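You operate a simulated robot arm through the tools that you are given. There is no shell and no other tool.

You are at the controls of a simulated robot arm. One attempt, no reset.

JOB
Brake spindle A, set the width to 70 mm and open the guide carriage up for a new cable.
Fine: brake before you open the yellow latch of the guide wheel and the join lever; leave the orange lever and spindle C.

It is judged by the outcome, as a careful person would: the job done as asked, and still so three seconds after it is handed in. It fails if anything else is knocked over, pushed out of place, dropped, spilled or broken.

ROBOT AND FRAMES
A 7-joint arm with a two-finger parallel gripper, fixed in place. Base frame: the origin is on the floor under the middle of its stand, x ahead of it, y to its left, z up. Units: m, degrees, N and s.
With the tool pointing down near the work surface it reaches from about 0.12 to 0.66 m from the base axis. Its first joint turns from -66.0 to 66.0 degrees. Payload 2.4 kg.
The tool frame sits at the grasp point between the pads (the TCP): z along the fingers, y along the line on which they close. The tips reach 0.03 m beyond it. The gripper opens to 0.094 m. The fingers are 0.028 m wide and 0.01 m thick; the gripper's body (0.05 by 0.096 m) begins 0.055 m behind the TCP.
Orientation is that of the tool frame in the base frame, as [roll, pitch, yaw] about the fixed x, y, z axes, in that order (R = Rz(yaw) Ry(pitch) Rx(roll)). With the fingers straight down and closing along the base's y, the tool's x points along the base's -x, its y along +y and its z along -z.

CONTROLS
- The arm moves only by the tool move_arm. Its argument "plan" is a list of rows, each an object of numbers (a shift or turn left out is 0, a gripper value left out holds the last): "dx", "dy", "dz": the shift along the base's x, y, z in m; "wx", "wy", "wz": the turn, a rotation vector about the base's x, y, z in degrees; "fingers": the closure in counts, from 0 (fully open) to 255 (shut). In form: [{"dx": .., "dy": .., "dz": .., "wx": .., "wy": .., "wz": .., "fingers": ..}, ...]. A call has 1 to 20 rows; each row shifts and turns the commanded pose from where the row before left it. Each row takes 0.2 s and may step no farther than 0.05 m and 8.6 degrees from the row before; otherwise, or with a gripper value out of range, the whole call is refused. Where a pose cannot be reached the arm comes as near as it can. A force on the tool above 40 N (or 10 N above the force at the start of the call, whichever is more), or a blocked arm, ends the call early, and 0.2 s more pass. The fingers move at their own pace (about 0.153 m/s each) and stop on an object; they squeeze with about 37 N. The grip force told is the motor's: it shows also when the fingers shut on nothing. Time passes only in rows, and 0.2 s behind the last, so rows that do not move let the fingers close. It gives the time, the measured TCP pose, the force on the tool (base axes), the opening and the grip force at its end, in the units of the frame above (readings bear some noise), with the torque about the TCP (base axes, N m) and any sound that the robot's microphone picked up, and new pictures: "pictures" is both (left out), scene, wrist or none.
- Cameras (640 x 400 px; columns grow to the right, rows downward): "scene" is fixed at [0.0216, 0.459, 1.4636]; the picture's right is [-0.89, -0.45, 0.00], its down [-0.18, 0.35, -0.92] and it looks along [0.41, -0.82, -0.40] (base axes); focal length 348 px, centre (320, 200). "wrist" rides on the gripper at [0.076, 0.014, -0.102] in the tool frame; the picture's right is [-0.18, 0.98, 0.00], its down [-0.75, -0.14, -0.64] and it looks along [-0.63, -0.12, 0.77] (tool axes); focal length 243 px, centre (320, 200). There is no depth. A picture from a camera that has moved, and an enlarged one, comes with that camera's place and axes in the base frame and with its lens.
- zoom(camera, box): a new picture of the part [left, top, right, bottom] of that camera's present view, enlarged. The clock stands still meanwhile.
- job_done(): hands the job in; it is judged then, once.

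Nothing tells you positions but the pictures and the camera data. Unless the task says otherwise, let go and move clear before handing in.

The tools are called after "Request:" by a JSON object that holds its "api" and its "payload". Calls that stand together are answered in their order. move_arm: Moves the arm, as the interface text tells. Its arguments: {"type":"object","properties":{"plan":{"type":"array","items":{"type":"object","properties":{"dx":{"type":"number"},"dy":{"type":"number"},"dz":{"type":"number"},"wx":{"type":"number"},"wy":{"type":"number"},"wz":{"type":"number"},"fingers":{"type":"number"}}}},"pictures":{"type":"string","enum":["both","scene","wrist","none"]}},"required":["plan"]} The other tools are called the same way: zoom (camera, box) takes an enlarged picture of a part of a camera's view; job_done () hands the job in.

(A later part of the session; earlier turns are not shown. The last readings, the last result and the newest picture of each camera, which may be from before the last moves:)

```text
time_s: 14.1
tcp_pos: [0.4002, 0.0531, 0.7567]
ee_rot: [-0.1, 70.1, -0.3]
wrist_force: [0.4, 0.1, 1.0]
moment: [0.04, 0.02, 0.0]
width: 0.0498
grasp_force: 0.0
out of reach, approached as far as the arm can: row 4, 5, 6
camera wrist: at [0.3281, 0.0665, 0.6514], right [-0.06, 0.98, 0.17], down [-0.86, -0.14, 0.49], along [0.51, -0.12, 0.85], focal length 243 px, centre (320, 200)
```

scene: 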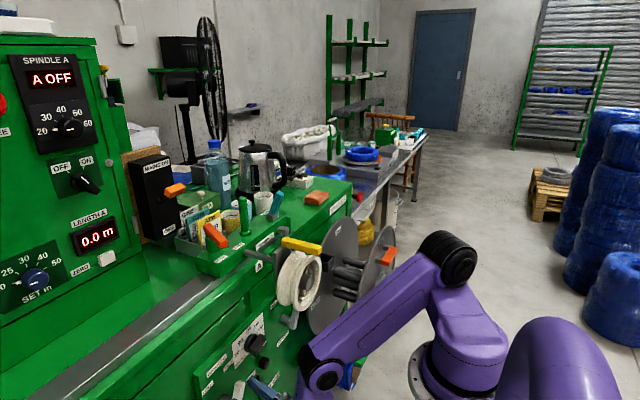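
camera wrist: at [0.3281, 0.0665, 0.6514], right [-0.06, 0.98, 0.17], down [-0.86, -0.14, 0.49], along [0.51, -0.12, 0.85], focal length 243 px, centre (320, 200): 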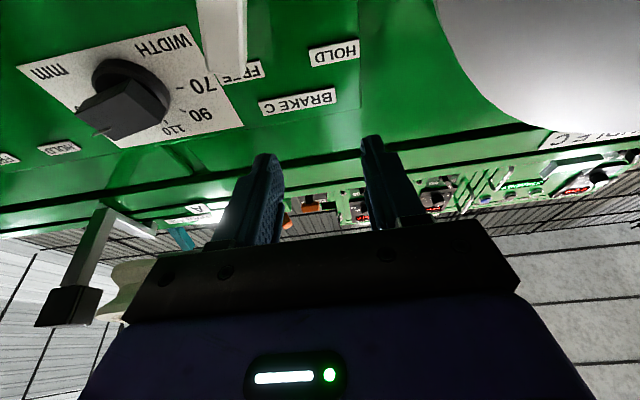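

Pitching beyond ~95° here hits a wrist limit and pushed the TCP off. I'll return to horizontal before moving on.

Request:
{"api": "move_arm", "payload": {"plan": [{"wy": 5}, {"wy": 5}, {"wy": 5}, {"wy": 5}, {"wy": 5}, {}]}}

```text
time_s: 15.5
tcp_pos: [0.3988, 0.0518, 0.7565]
ee_rot: [-178.7, 85.0, -178.6]
wrist_force: [0.6, -0.5, 0.0]
moment: [0.0, 0.02, -0.01]
width: 0.0498
grasp_force: 0.2
camera wrist: at [0.2897, 0.0653, 0.6916], right [0.01, 0.98, 0.18], down [-0.57, -0.14, 0.81], along [0.82, -0.12, 0.56], focal length 243 px, centre (320, 200)
```

scene: 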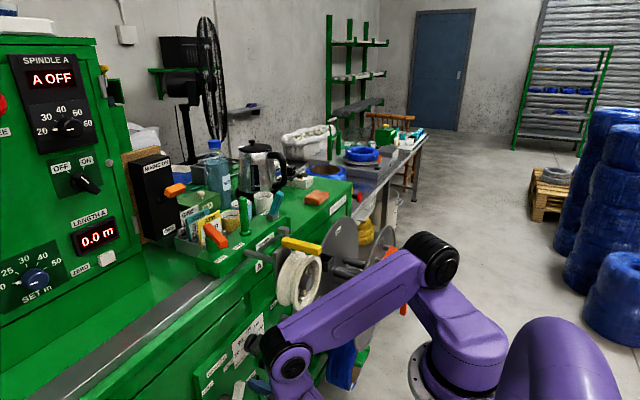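
wrist: 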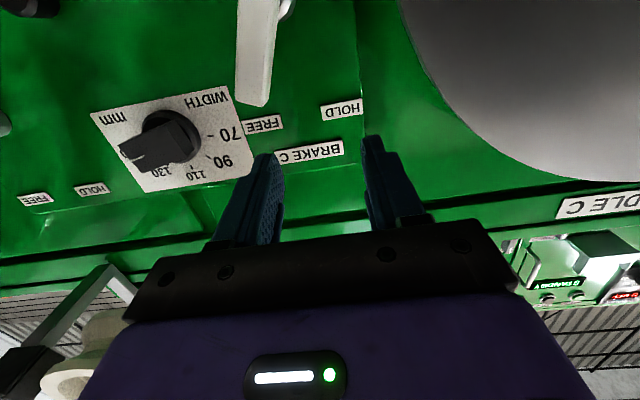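

The IK keeps the elbow posture from before; the elbow is now swung to the left (+y), which is favourable for staying clear of the wheel. I'll slide toward −y in small steps and watch.

Request:
{"api": "move_arm", "payload": {"plan": [{"dy": -0.015}, {"dy": -0.015}, {"dy": -0.015, "dz": -0.01}, {"dy": -0.015, "dz": -0.01}]}}

```text
time_s: 16.5
tcp_pos: [0.3992, -0.0074, 0.7405]
ee_rot: [-178.8, 84.9, -178.6]
wrist_force: [0.9, -0.3, 0.1]
moment: [-0.02, -0.02, 0.01]
width: 0.0498
grasp_force: 0.1
camera wrist: at [0.2909, 0.0053, 0.674], right [0.01, 0.98, 0.18], down [-0.57, -0.14, 0.81], along [0.82, -0.12, 0.56], focal length 243 px, centre (320, 200)
```

scene: 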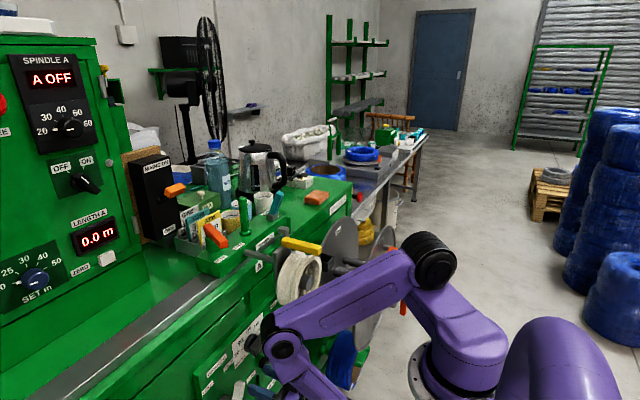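
wrist: 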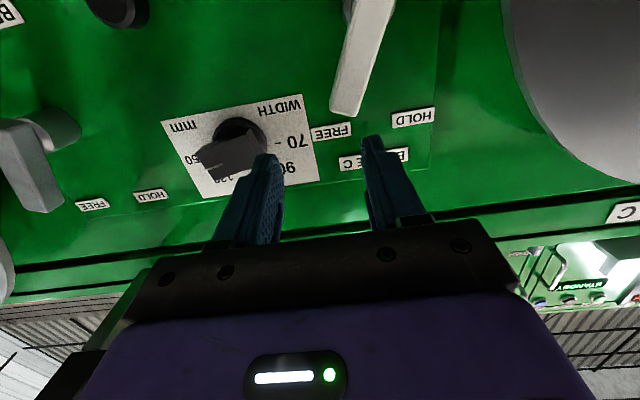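

Elbow stays left and clear of the wheel. I'll continue toward brake A, yawing the tool about −20°.

Request:
{"api": "move_arm", "payload": {"plan": [{"dy": -0.02, "wz": -4}, {"dy": -0.02, "wz": -4}, {"dy": -0.02, "wz": -4}, {"dy": -0.02, "wz": -4}]}}

```text
time_s: 17.5
tcp_pos: [0.3995, -0.0878, 0.7378]
ee_rot: [-178.4, 85.0, 165.5]
wrist_force: [0.1, 0.7, 0.4]
moment: [-0.03, 0.01, 0.01]
width: 0.0496
grasp_force: 0.1
camera wrist: at [0.2987, -0.0444, 0.6727], right [0.29, 0.94, 0.18], down [-0.59, 0.02, 0.81], along [0.75, -0.34, 0.56], focal length 243 px, centre (320, 200)
```

scene: 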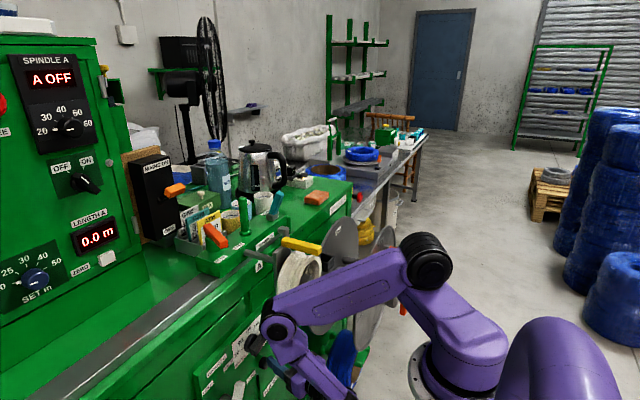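
wrist: 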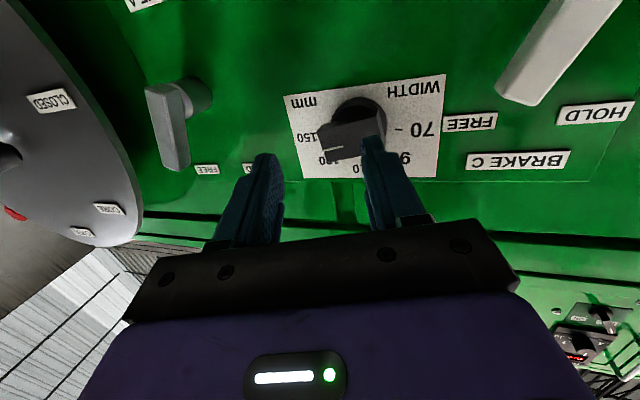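

Still clear. I'll measure lever and knob again from this viewpoint.

Request:
{"api": "zoom", "payload": {"camera": "wrist", "box": [100, 40, 260, 200]}}

Request:
{"api": "zoom", "payload": {"camera": "wrist", "box": [270, 60, 460, 200]}}

Request:
{"api": "zoom", "payload": {"camera": "scene", "box": [220, 220, 440, 400]}}

```text
2.50 times, centred on (180, 120) of wrist
camera zoom: at [0.2987, -0.0444, 0.6727], right [0.29, 0.94, 0.18], down [-0.59, 0.02, 0.81], along [0.75, -0.34, 0.56], focal length 606 px, centre (670, 400)
```

zoom: 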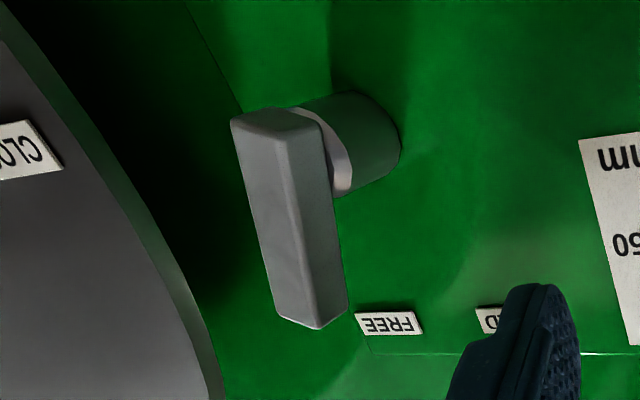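

```text
2.86 times, centred on (365, 130) of wrist
camera zoom: at [0.2987, -0.0444, 0.6727], right [0.29, 0.94, 0.18], down [-0.59, 0.02, 0.81], along [0.75, -0.34, 0.56], focal length 693 px, centre (191, 400)
```

zoom: 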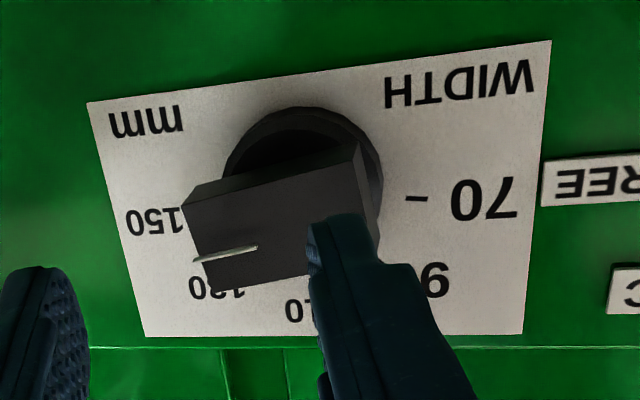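

```text
2.22 times, centred on (330, 310) of scene
camera zoom: at [0.0216, 0.4591, 1.4636], right [-0.89, -0.45, 0.0], down [-0.18, 0.35, -0.92], along [0.41, -0.82, -0.4], focal length 774 px, centre (298, -44)
```

zoom: 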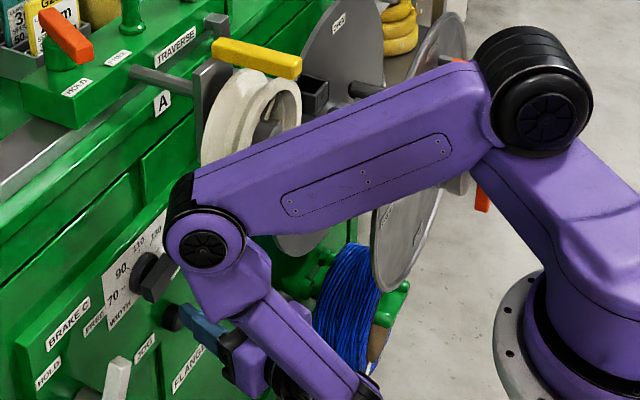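

The lever measures consistently: tip (0.461, −0.262, 0.756), 22° toward FREE; knob centre (y −0.086, z 0.742) pointing at 150 (≈75° right), 70 is ≈75° left. I'll move on toward brake A, staying at x = 0.40 until aligned.

Request:
{"api": "move_arm", "payload": {"plan": [{"dy": -0.02, "wz": -1.5}, {"dy": -0.02, "wz": -1.5}, {"dy": -0.02, "wz": -1.5}, {"dy": -0.02, "wz": -1}]}}

Request:
{"api": "zoom", "payload": {"camera": "scene", "box": [220, 220, 440, 400]}}

```text
time_s: 18.5
tcp_pos: [0.4012, -0.1477, 0.735]
ee_rot: [-176.0, 85.1, 165.2]
wrist_force: [-0.4, -0.5, 0.6]
moment: [-0.01, 0.03, -0.02]
width: 0.0497
grasp_force: 0.1
camera wrist: at [0.3033, -0.101, 0.6696], right [0.33, 0.93, 0.18], down [-0.59, 0.06, 0.81], along [0.74, -0.37, 0.56], focal length 243 px, centre (320, 200)
```

scene: 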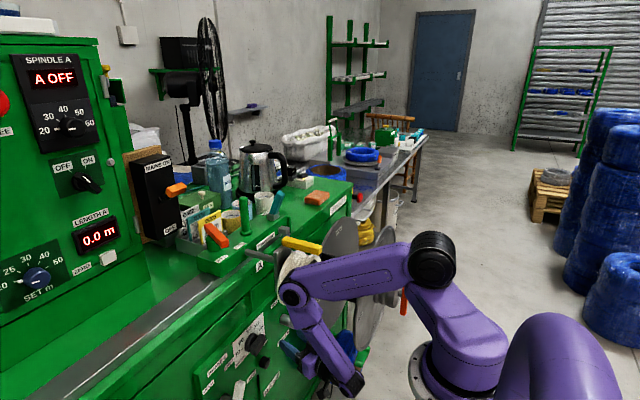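
wrist: 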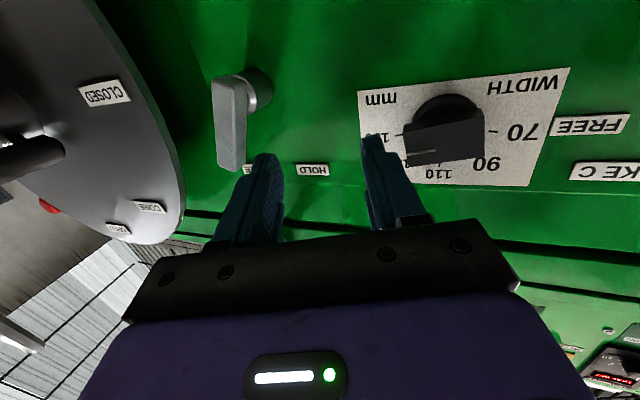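

```text
2.22 times, centred on (330, 310) of scene
camera zoom: at [0.0214, 0.4624, 1.4625], right [-0.89, -0.45, 0.0], down [-0.18, 0.35, -0.92], along [0.42, -0.82, -0.39], focal length 774 px, centre (298, -44)
```

zoom: 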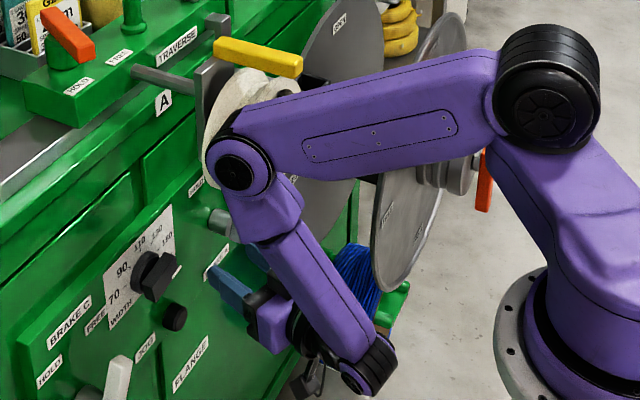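

The arm lags its command (TCP y −0.148 instead of −0.168) and the scene camera's reported pose shifted ~3 mm, so some link may be touching something. I'll inspect before moving.

Request:
{"api": "zoom", "payload": {"camera": "scene", "box": [400, 220, 640, 400]}}

Request:
{"api": "zoom", "payload": {"camera": "scene", "box": [260, 230, 400, 330]}}

Request:
{"api": "zoom", "payload": {"camera": "wrist", "box": [0, 0, 640, 400]}}

```text
2.22 times, centred on (520, 310) of scene
camera zoom: at [0.0214, 0.4624, 1.4625], right [-0.89, -0.45, 0.0], down [-0.18, 0.35, -0.92], along [0.42, -0.82, -0.39], focal length 774 px, centre (-124, -44)
```

zoom: 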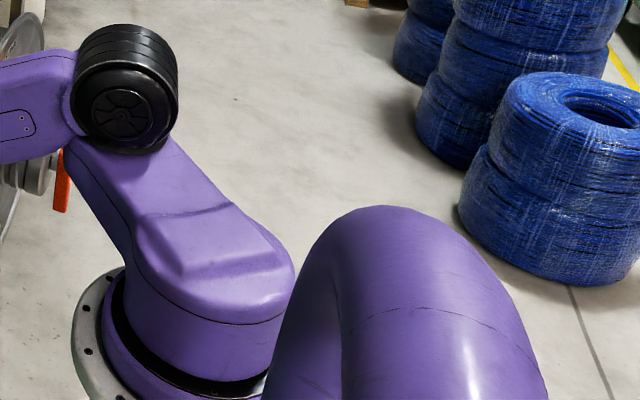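

```text
4.00 times, centred on (330, 280) of scene
camera zoom: at [0.0214, 0.4624, 1.4625], right [-0.89, -0.45, 0.0], down [-0.18, 0.35, -0.92], along [0.42, -0.82, -0.39], focal length 1394 px, centre (280, -120)
```

zoom: 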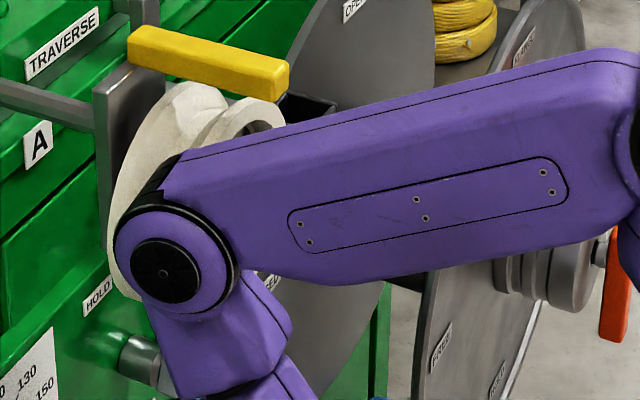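

```text
1.00 times, centred on (320, 200) of wrist (not enlarged: the box is as wide or as high as the picture)
camera zoom: at [0.3033, -0.101, 0.6696], right [0.33, 0.93, 0.18], down [-0.59, 0.06, 0.81], along [0.74, -0.37, 0.56], focal length 243 px, centre (320, 200)
```

zoom: 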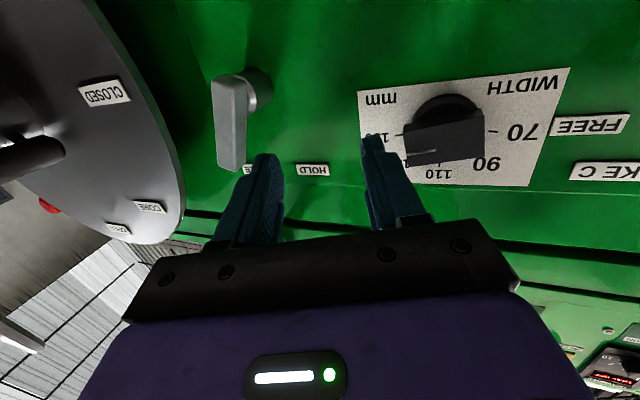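

The elbow is apparently now touching the front of the guide wheel. I'll back out toward +y and then check the camera pose and wheel.

Request:
{"api": "move_arm", "payload": {"plan": [{"dy": 0.015}, {"dy": 0.015}, {"dy": 0.015}]}}

Request:
{"api": "zoom", "payload": {"camera": "scene", "box": [240, 220, 400, 320]}}

```text
time_s: 19.3
tcp_pos: [0.3974, -0.1229, 0.7366]
ee_rot: [-178.5, 85.1, 159.9]
wrist_force: [0.1, -0.2, -0.1]
moment: [-0.01, -0.01, -0.01]
width: 0.0498
grasp_force: 0.0
camera wrist: at [0.3016, -0.0707, 0.6706], right [0.38, 0.91, 0.18], down [-0.59, 0.08, 0.81], along [0.72, -0.41, 0.56], focal length 243 px, centre (320, 200)
```

scene: 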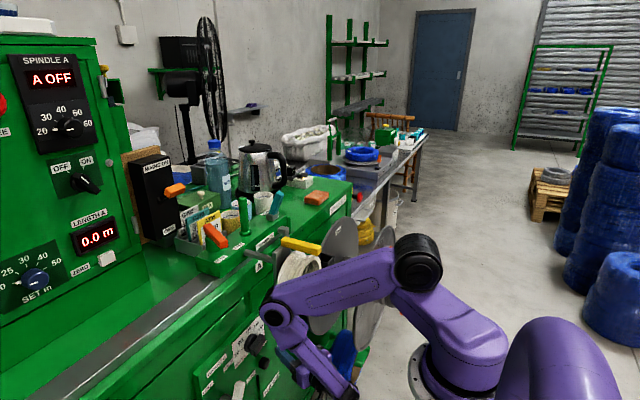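
wrist: 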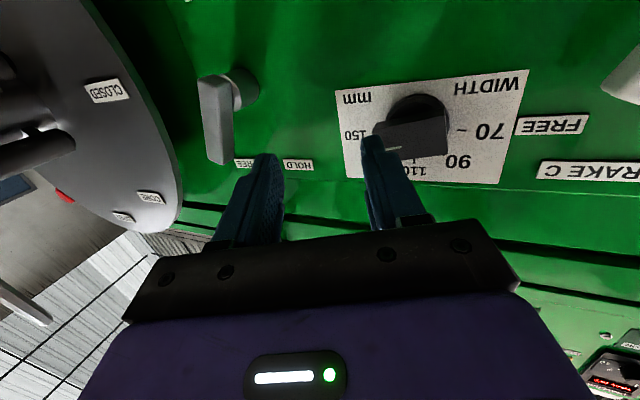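

```text
4.00 times, centred on (320, 270) of scene
camera zoom: at [0.0216, 0.459, 1.4636], right [-0.89, -0.45, 0.0], down [-0.18, 0.35, -0.92], along [0.41, -0.82, -0.4], focal length 1394 px, centre (320, -80)
```

zoom: 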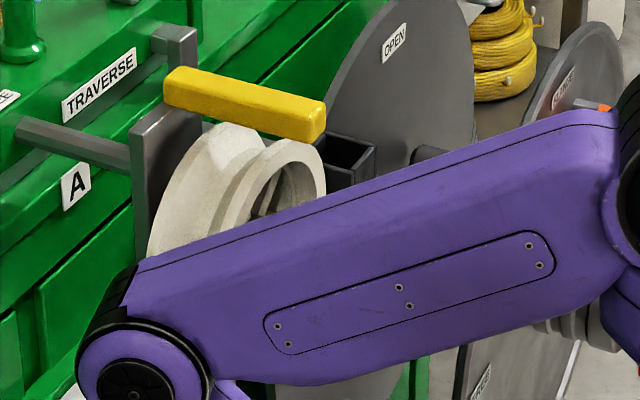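

The elbow cleared the wheel and the camera mount relaxed back. I'll swing the tool heading further toward −y about the wrist (so the wrist and elbow stay left of the wheel).

Request:
{"api": "move_arm", "payload": {"plan": [{"dx": -0.006, "dy": -0.015, "wz": -5}, {"dx": -0.008, "dy": -0.015, "wz": -5}, {"dx": -0.009, "dy": -0.014, "wz": -5}, {"dx": -0.01, "dy": -0.013, "wz": -5}, {"dx": -0.011, "dy": -0.012, "wz": -5}]}}

Request:
{"api": "zoom", "payload": {"camera": "scene", "box": [220, 220, 440, 400]}}

```text
time_s: 20.5
tcp_pos: [0.3512, -0.1931, 0.7378]
ee_rot: [-179.1, 85.2, 134.4]
wrist_force: [-0.3, 0.3, -0.1]
moment: [0.01, -0.02, 0.0]
width: 0.0498
grasp_force: 0.1
camera wrist: at [0.287, -0.1053, 0.6722], right [0.72, 0.67, 0.18], down [-0.5, 0.32, 0.81], along [0.48, -0.67, 0.56], focal length 243 px, centre (320, 200)
```

scene: 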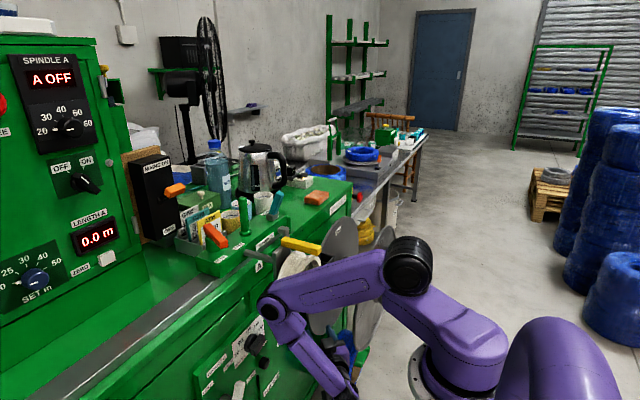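
wrist: 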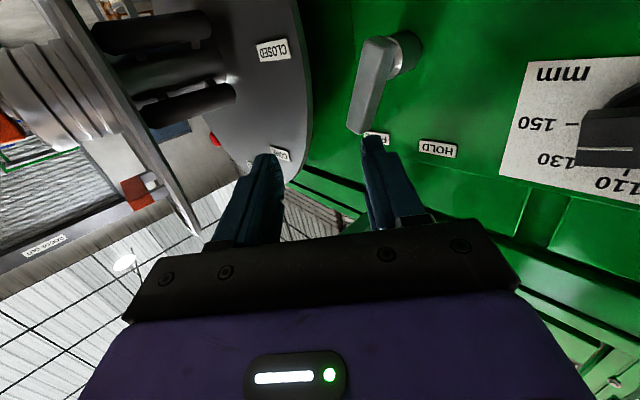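

```text
2.22 times, centred on (330, 310) of scene
camera zoom: at [0.0216, 0.459, 1.4636], right [-0.89, -0.45, 0.0], down [-0.18, 0.35, -0.92], along [0.41, -0.82, -0.4], focal length 774 px, centre (298, -44)
```

zoom: 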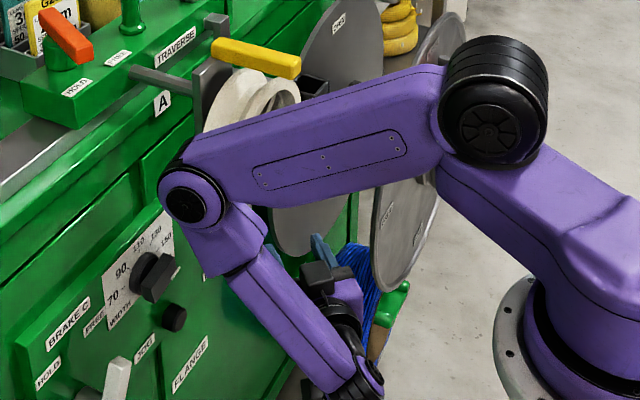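

Heading is −45° with everything clear, but the elbow is near the wheel's left rim. I'll pitch the tool up ~20° to lower the wrist and bring the elbow further back, and watch what happens.

Request:
{"api": "move_arm", "payload": {"plan": [{"wx": -3.5, "wy": -3.5}, {"wx": -3.5, "wy": -3.5}, {"wx": -3.5, "wy": -3.5}, {"wx": -3.5, "wy": -3.5}]}}

Request:
{"api": "zoom", "payload": {"camera": "scene", "box": [220, 220, 440, 400]}}

```text
time_s: 21.5
tcp_pos: [0.3663, -0.1709, 0.7475]
ee_rot: [1.3, 75.1, -45.3]
wrist_force: [-0.3, -0.7, 0.6]
moment: [0.02, -0.02, -0.03]
width: 0.0498
grasp_force: 0.0
out of reach, approached as far as the arm can: row 4
camera wrist: at [0.3222, -0.1039, 0.6481], right [0.68, 0.71, 0.18], down [-0.67, 0.49, 0.56], along [0.31, -0.5, 0.81], focal length 243 px, centre (320, 200)
```

scene: 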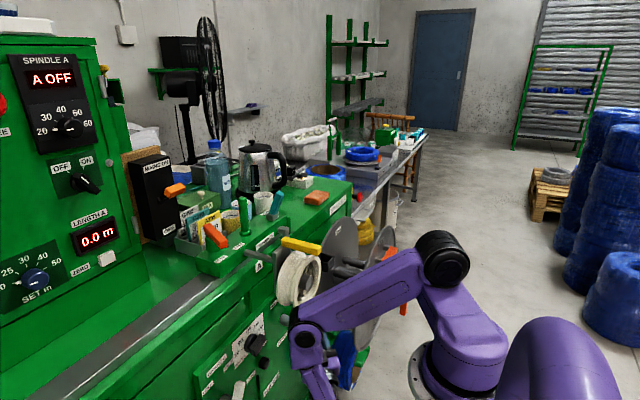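
wrist: 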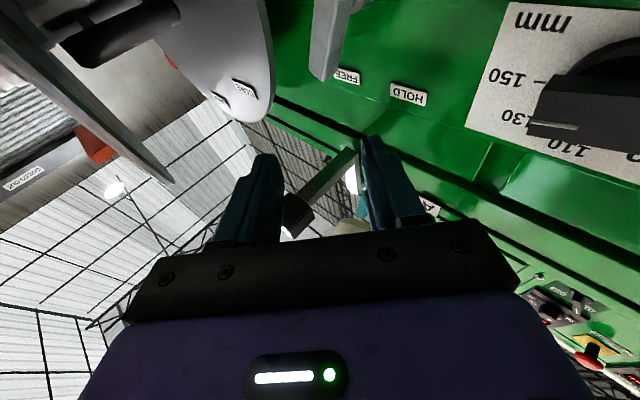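

```text
2.22 times, centred on (330, 310) of scene
camera zoom: at [0.0216, 0.459, 1.4636], right [-0.89, -0.45, 0.0], down [-0.18, 0.35, -0.92], along [0.41, -0.82, -0.4], focal length 774 px, centre (298, -44)
```

zoom: 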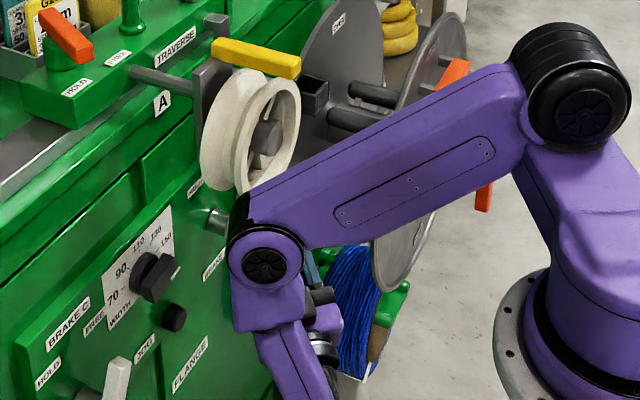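

Now the elbow sits well in front of the wheel (x≈0.28). With fingers closed I'll go to a staging point in front of brake A, heading −30°, pitch ≈105°.

Request:
{"api": "move_arm", "payload": {"plan": [{"dx": 0.007, "dy": -0.02, "dz": -0.002, "wz": 3.5, "fingers": 255}, {"dx": 0.007, "dy": -0.02, "dz": -0.003, "wz": 3.5}, {"dx": 0.008, "dy": -0.018, "dz": -0.003, "wz": 3.5}]}}

Request:
{"api": "zoom", "payload": {"camera": "scene", "box": [220, 220, 440, 400]}}

```text
time_s: 22.3
tcp_pos: [0.4145, -0.2114, 0.743]
ee_rot: [1.7, 75.4, -34.4]
wrist_force: [0.4, -0.3, -0.6]
moment: [-0.02, -0.05, 0.01]
width: 0.0002
grasp_force: 33.1
out of reach, approached as far as the arm can: row 2, 3
camera wrist: at [0.3586, -0.1533, 0.6443], right [0.54, 0.82, 0.19], down [-0.74, 0.36, 0.57], along [0.4, -0.44, 0.8], focal length 243 px, centre (320, 200)
```

scene: 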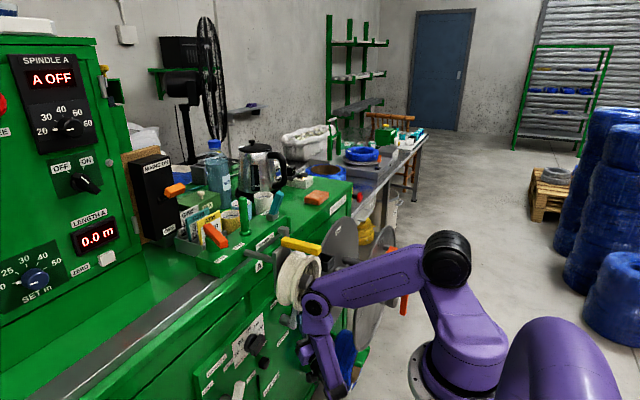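
wrist: 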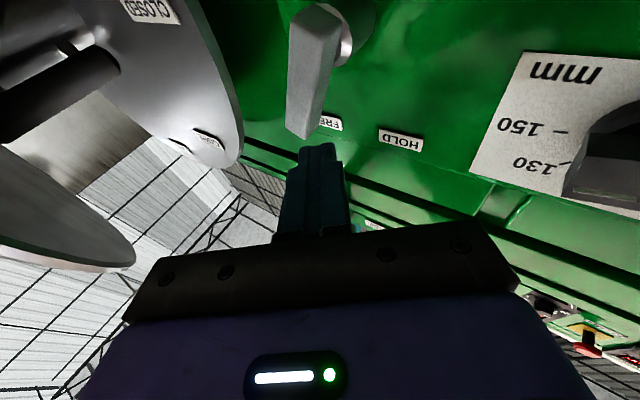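

```text
2.22 times, centred on (330, 310) of scene
camera zoom: at [0.0216, 0.4591, 1.4636], right [-0.89, -0.45, 0.0], down [-0.18, 0.35, -0.92], along [0.41, -0.82, -0.4], focal length 774 px, centre (298, -44)
```

zoom: 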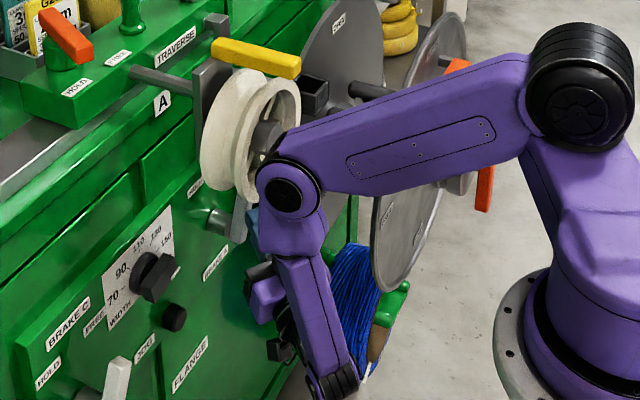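

The arm is at a joint limit but the closed fingers are now right in front of the lever. I'll move in −y in small steps while relaxing the pitch a little.

Request:
{"api": "move_arm", "payload": {"plan": [{"dy": -0.012, "wx": 1.7, "wy": 2.5}, {"dy": -0.012, "wx": 1.7, "wy": 2.5}, {"dy": -0.012}]}}

Request:
{"api": "zoom", "payload": {"camera": "scene", "box": [220, 220, 440, 400]}}

```text
time_s: 23.1
tcp_pos: [0.4142, -0.2471, 0.7412]
ee_rot: [1.4, 81.3, -34.6]
wrist_force: [0.0, -0.2, 0.2]
moment: [-0.01, 0.01, 0.0]
width: 0.0
grasp_force: 32.8
camera wrist: at [0.3498, -0.1826, 0.6519], right [0.55, 0.81, 0.19], down [-0.69, 0.32, 0.65], along [0.47, -0.49, 0.74], focal length 243 px, centre (320, 200)
```

scene: 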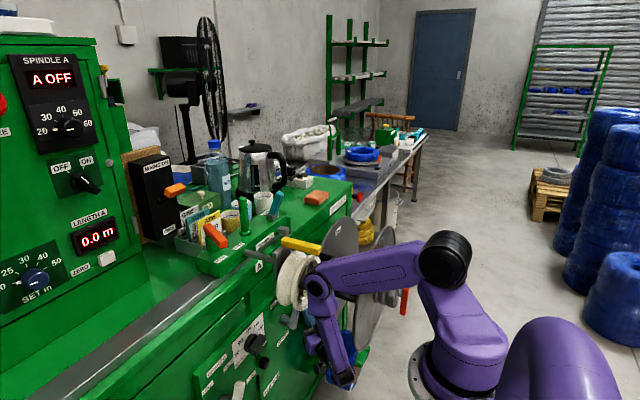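
wrist: 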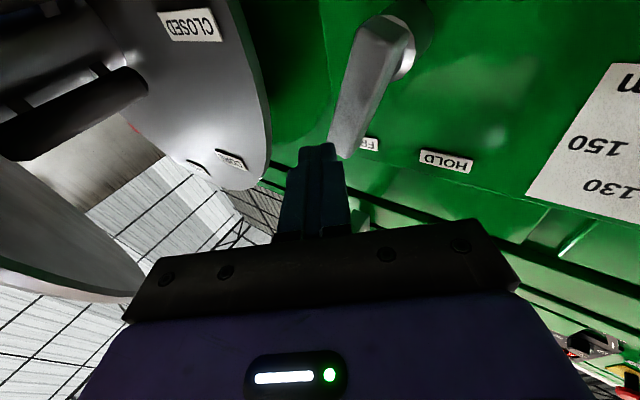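

```text
2.22 times, centred on (330, 310) of scene
camera zoom: at [0.0216, 0.4591, 1.4636], right [-0.89, -0.45, 0.0], down [-0.18, 0.35, -0.92], along [0.41, -0.82, -0.4], focal length 774 px, centre (298, -44)
```

zoom: 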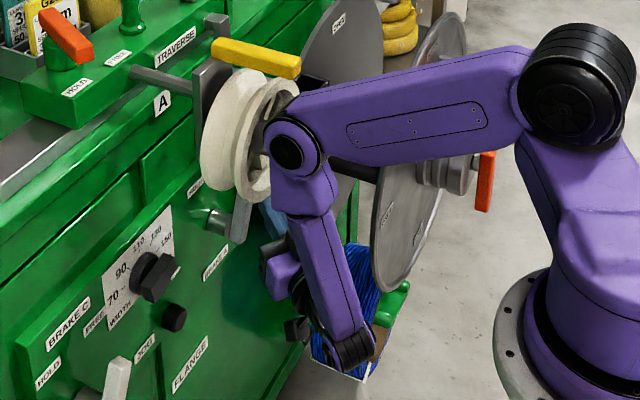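

The closed fingers are aligned between the flange edge and the lever. I'll shift 8 mm more toward −y and advance in small steps, checking for contact.

Request:
{"api": "move_arm", "payload": {"plan": [{"dy": -0.008}, {"dx": 0.01, "dy": -0.007}, {"dx": 0.01, "dy": -0.007}]}}

Request:
{"api": "zoom", "payload": {"camera": "scene", "box": [260, 230, 380, 310]}}

Request:
{"api": "zoom", "payload": {"camera": "wrist", "box": [200, 0, 460, 200]}}

```text
time_s: 23.9
tcp_pos: [0.4354, -0.2712, 0.741]
ee_rot: [1.1, 81.1, -34.8]
wrist_force: [-6.0, -2.0, 2.3]
moment: [0.01, -0.14, -0.08]
width: 0.0003
grasp_force: 33.0
camera wrist: at [0.3709, -0.2066, 0.6512], right [0.56, 0.81, 0.19], down [-0.69, 0.33, 0.64], along [0.46, -0.49, 0.74], focal length 243 px, centre (320, 200)
```

scene: 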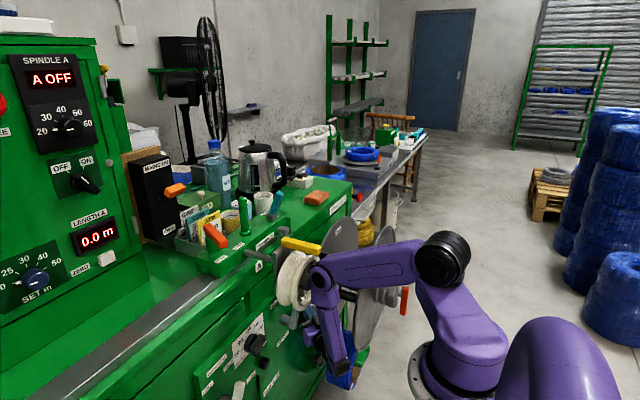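
wrist: 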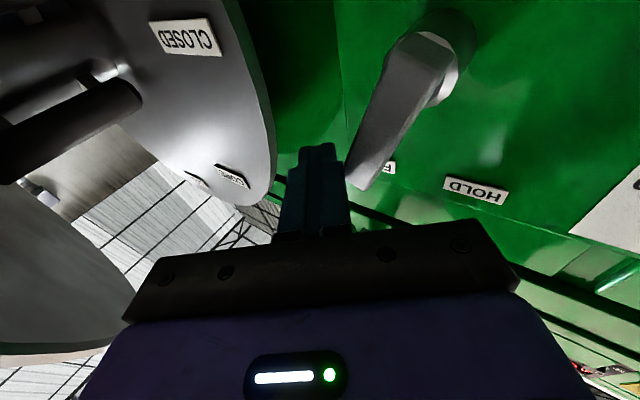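

```text
5.00 times, centred on (320, 270) of scene
camera zoom: at [0.0214, 0.459, 1.4636], right [-0.89, -0.45, 0.0], down [-0.18, 0.35, -0.92], along [0.41, -0.82, -0.4], focal length 1743 px, centre (320, -150)
```

zoom: 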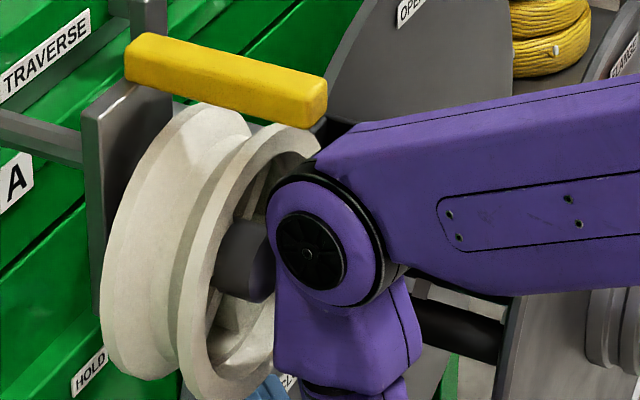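

```text
2.00 times, centred on (330, 100) of wrist
camera zoom: at [0.3709, -0.2066, 0.6512], right [0.56, 0.81, 0.19], down [-0.69, 0.33, 0.64], along [0.46, -0.49, 0.74], focal length 485 px, centre (300, 400)
```

zoom: 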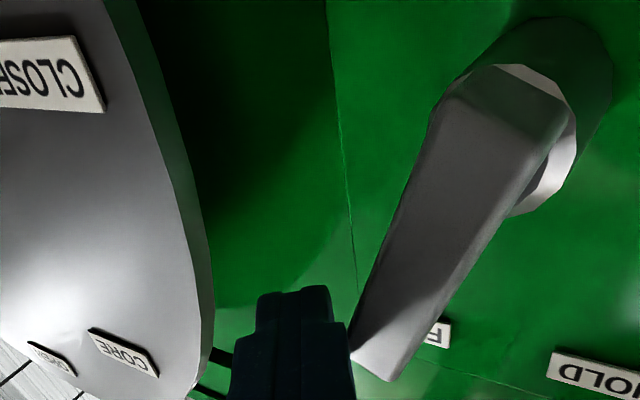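

The finger is now beside the lever on its −y side with light contact. I'll push in slightly deeper, then start sweeping toward +y.

Request:
{"api": "move_arm", "payload": {"plan": [{"dx": 0.004, "dy": -0.003}, {"dx": 0.005, "dy": -0.001}, {"dx": 0.002, "dy": 0.006}]}}

Request:
{"api": "zoom", "payload": {"camera": "wrist", "box": [200, 0, 460, 200]}}

Request:
{"api": "zoom", "payload": {"camera": "scene", "box": [260, 230, 380, 310]}}

```text
time_s: 24.7
tcp_pos: [0.4428, -0.2723, 0.7422]
ee_rot: [1.1, 80.9, -35.4]
wrist_force: [-24.2, -9.5, 13.6]
moment: [0.18, -0.47, -0.09]
width: 0.0
grasp_force: 33.2
camera wrist: at [0.379, -0.2065, 0.6522], right [0.56, 0.81, 0.18], down [-0.69, 0.33, 0.64], along [0.46, -0.49, 0.74], focal length 243 px, centre (320, 200)
```

scene: 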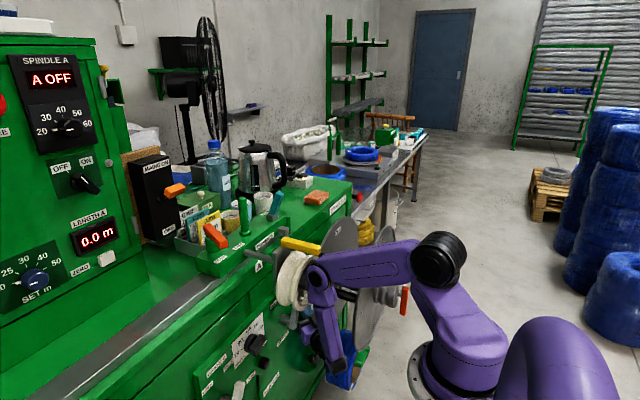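
wrist: 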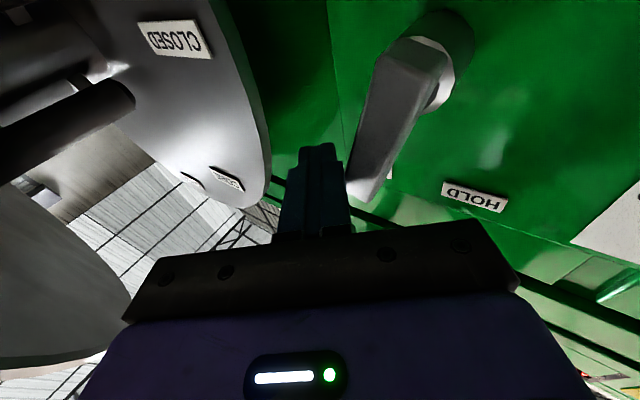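

```text
2.00 times, centred on (330, 100) of wrist
camera zoom: at [0.379, -0.2065, 0.6522], right [0.56, 0.81, 0.18], down [-0.69, 0.33, 0.64], along [0.46, -0.49, 0.74], focal length 485 px, centre (300, 400)
```

zoom: 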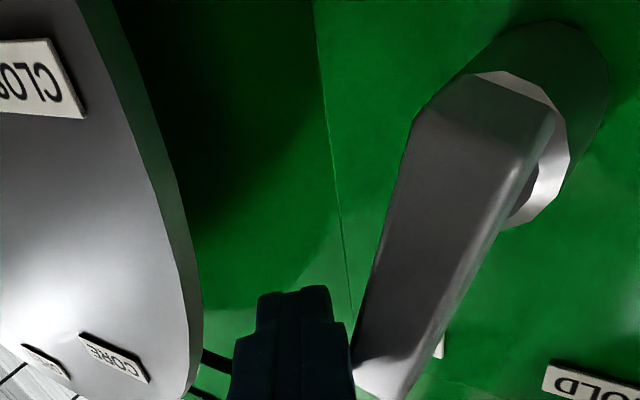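

```text
5.00 times, centred on (320, 270) of scene
camera zoom: at [0.0209, 0.4589, 1.4636], right [-0.89, -0.45, 0.0], down [-0.18, 0.35, -0.92], along [0.41, -0.82, -0.4], focal length 1743 px, centre (320, -150)
```

zoom: 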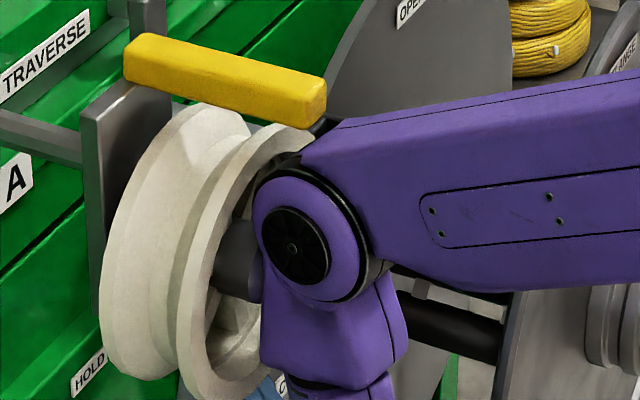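

The lever has begun to rotate (force ~29 N, mostly along −x). I'll relieve x slightly and sweep toward +y.

Request:
{"api": "move_arm", "payload": {"plan": [{"dx": -0.004, "dy": 0.006}, {"dx": -0.001, "dy": 0.008}, {"dy": 0.008}]}}

Request:
{"api": "zoom", "payload": {"camera": "wrist", "box": [200, 0, 460, 200]}}

```text
time_s: 25.5
tcp_pos: [0.4379, -0.2505, 0.7422]
ee_rot: [1.5, 81.3, -35.1]
wrist_force: [-8.0, -1.1, 2.4]
moment: [0.07, -0.18, -0.09]
width: 0.0
grasp_force: 32.7
camera wrist: at [0.3738, -0.1859, 0.6521], right [0.56, 0.81, 0.19], down [-0.69, 0.33, 0.65], along [0.46, -0.49, 0.74], focal length 243 px, centre (320, 200)
```

scene: 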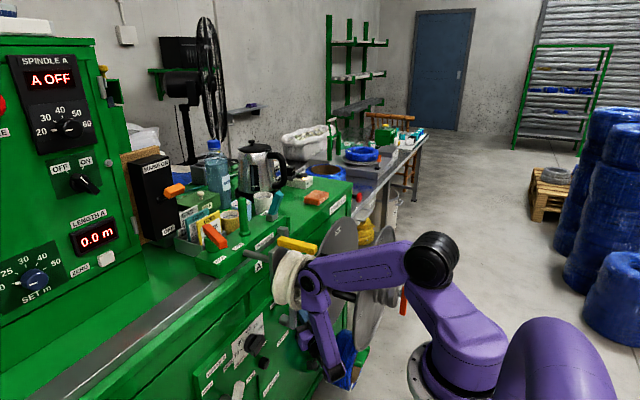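
wrist: 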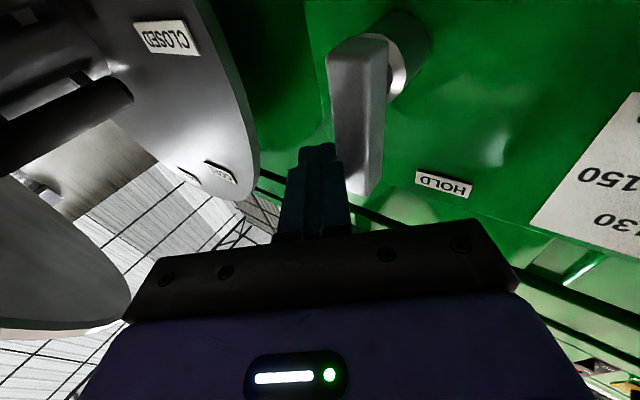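

```text
2.00 times, centred on (330, 100) of wrist
camera zoom: at [0.3738, -0.1859, 0.6521], right [0.56, 0.81, 0.19], down [-0.69, 0.33, 0.65], along [0.46, -0.49, 0.74], focal length 485 px, centre (300, 400)
```

zoom: 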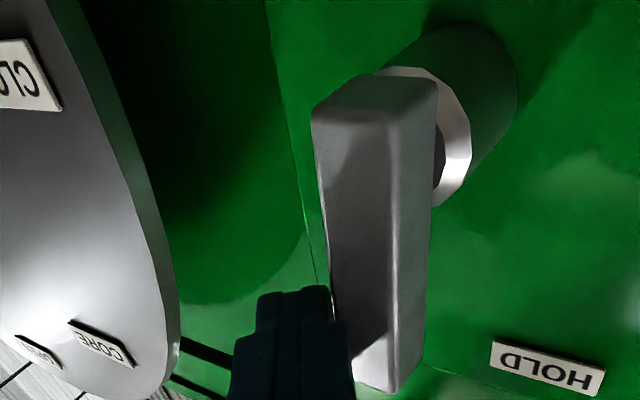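

The lever is swinging toward HOLD. Continue sweeping +y.

Request:
{"api": "move_arm", "payload": {"plan": [{"dy": 0.008}, {"dy": 0.008}, {"dy": 0.008}]}}

Request:
{"api": "zoom", "payload": {"camera": "wrist", "box": [200, 0, 460, 200]}}

Request:
{"api": "zoom", "payload": {"camera": "scene", "box": [220, 220, 440, 400]}}

```text
time_s: 26.3
tcp_pos: [0.4372, -0.2334, 0.7428]
ee_rot: [1.1, 81.0, -36.6]
wrist_force: [-2.2, -37.7, 4.0]
moment: [-0.45, -0.06, -0.75]
width: 0.0003
grasp_force: 32.4
camera wrist: at [0.3747, -0.1676, 0.6526], right [0.58, 0.79, 0.18], down [-0.68, 0.35, 0.64], along [0.45, -0.5, 0.74], focal length 243 px, centre (320, 200)
```

scene: 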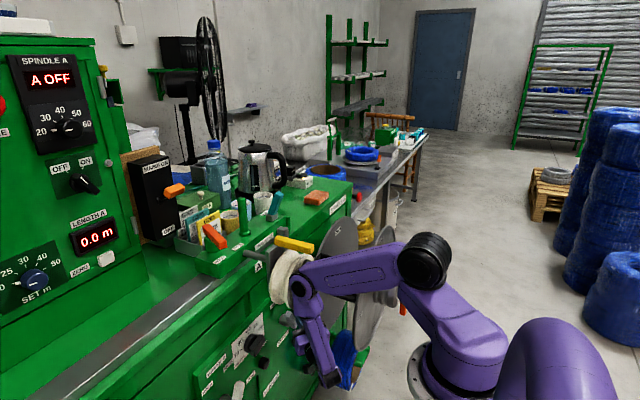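
wrist: 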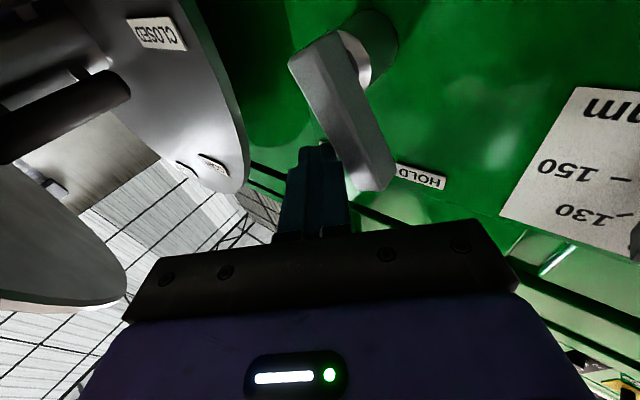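

```text
2.00 times, centred on (330, 100) of wrist
camera zoom: at [0.3747, -0.1676, 0.6526], right [0.58, 0.79, 0.18], down [-0.68, 0.35, 0.64], along [0.45, -0.5, 0.74], focal length 485 px, centre (300, 400)
```

zoom: 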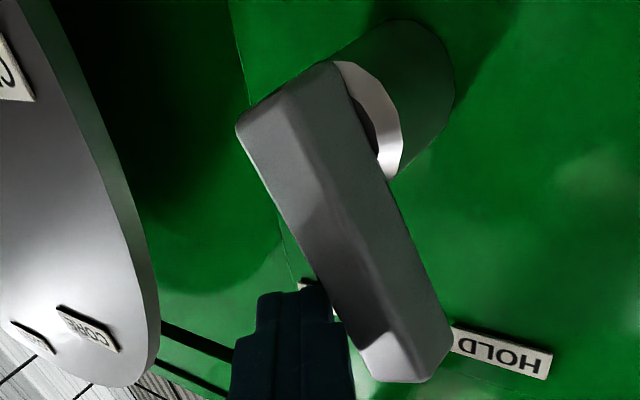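

```text
2.22 times, centred on (330, 310) of scene
camera zoom: at [0.0204, 0.4578, 1.464], right [-0.89, -0.45, 0.0], down [-0.18, 0.35, -0.92], along [0.42, -0.82, -0.4], focal length 774 px, centre (298, -44)
```

zoom: 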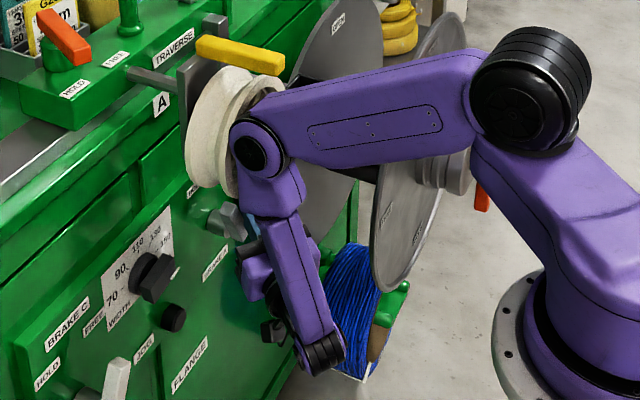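

The brake A lever now points to HOLD against its stop. However the elbow has nudged the guide-wheel carriage further along its rod; I'll retreat carefully and then assess and restore the carriage.

Request:
{"api": "move_arm", "payload": {"plan": [{"dx": -0.004, "dy": -0.006}, {"dx": -0.012, "dy": 0.0}, {"dx": -0.012, "dy": 0.004}, {"dx": -0.012, "dy": 0.005}]}}

Request:
{"api": "zoom", "payload": {"camera": "scene", "box": [220, 220, 440, 400]}}

Request:
{"api": "zoom", "payload": {"camera": "wrist", "box": [200, 0, 460, 200]}}

```text
time_s: 27.3
tcp_pos: [0.4, -0.2155, 0.7454]
ee_rot: [1.3, 81.2, -34.4]
wrist_force: [-0.3, 0.1, 0.1]
moment: [-0.02, 0.0, 0.01]
width: 0.0002
grasp_force: 33.3
camera wrist: at [0.3354, -0.1524, 0.6544], right [0.55, 0.81, 0.19], down [-0.69, 0.32, 0.65], along [0.47, -0.48, 0.74], focal length 243 px, centre (320, 200)
```

scene: 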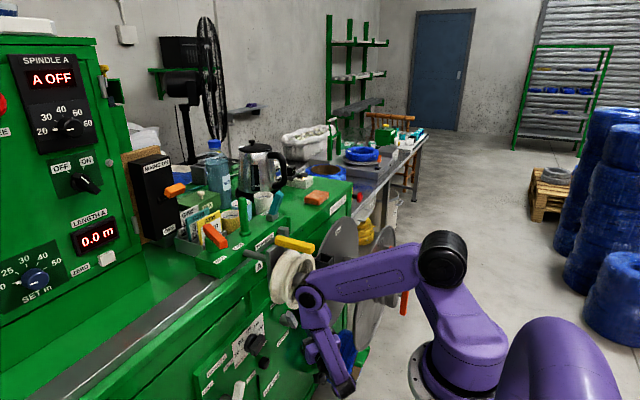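
wrist: 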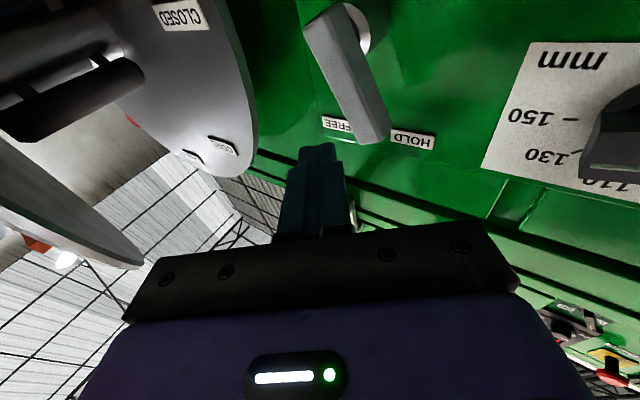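

```text
2.22 times, centred on (330, 310) of scene
camera zoom: at [0.0216, 0.459, 1.4636], right [-0.89, -0.45, 0.0], down [-0.18, 0.35, -0.92], along [0.41, -0.82, -0.4], focal length 774 px, centre (298, -44)
```

zoom: 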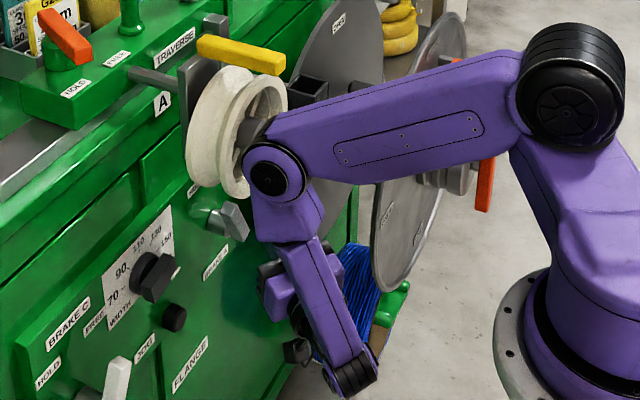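

```text
2.00 times, centred on (330, 100) of wrist
camera zoom: at [0.3354, -0.1524, 0.6544], right [0.55, 0.81, 0.19], down [-0.69, 0.32, 0.65], along [0.47, -0.48, 0.74], focal length 485 px, centre (300, 400)
```

zoom: 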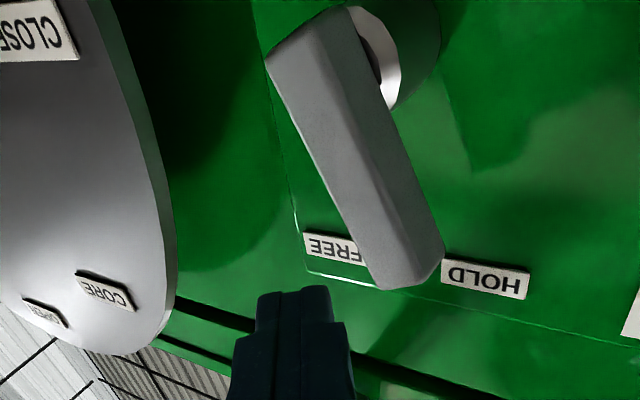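

Brake A is on HOLD. The carriage slid ≈2.5 cm along its rod (+x); I will push it back later from behind. First I'll retreat and then line up on the WIDTH knob with the tool straight along +x.

Request:
{"api": "move_arm", "payload": {"plan": [{"dx": -0.012, "dy": 0.008}, {"dx": -0.012, "dy": 0.012, "wz": 4}, {"dx": -0.008, "dy": 0.016, "wz": 4}, {"dx": -0.004, "dy": 0.016, "wz": 4}, {"dy": 0.016, "wz": 4}]}}

Request:
{"api": "zoom", "payload": {"camera": "scene", "box": [220, 220, 440, 400]}}

```text
time_s: 28.5
tcp_pos: [0.3781, -0.1191, 0.7349]
ee_rot: [1.5, 81.5, -18.7]
wrist_force: [-0.3, -0.1, 0.0]
moment: [-0.01, 0.02, 0.02]
width: 0.0001
grasp_force: 32.8
out of reach, approached as far as the arm can: row 2, 3, 4, 5
camera wrist: at [0.2989, -0.0742, 0.6459], right [0.31, 0.93, 0.19], down [-0.75, 0.12, 0.65], along [0.58, -0.34, 0.74], focal length 243 px, centre (320, 200)
```

scene: 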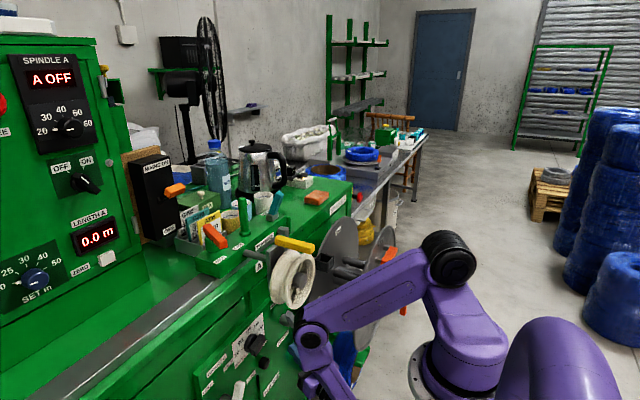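
wrist: 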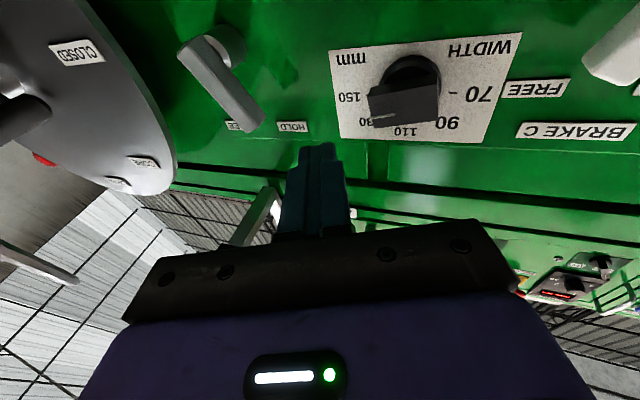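

```text
2.22 times, centred on (330, 310) of scene
camera zoom: at [0.0216, 0.459, 1.4636], right [-0.89, -0.45, 0.0], down [-0.18, 0.35, -0.92], along [0.41, -0.82, -0.4], focal length 774 px, centre (298, -44)
```

zoom: 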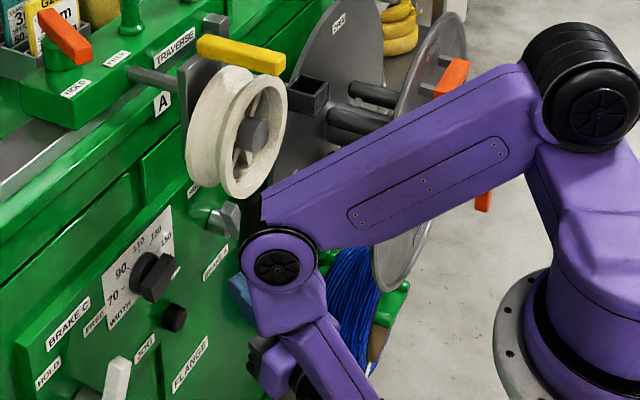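

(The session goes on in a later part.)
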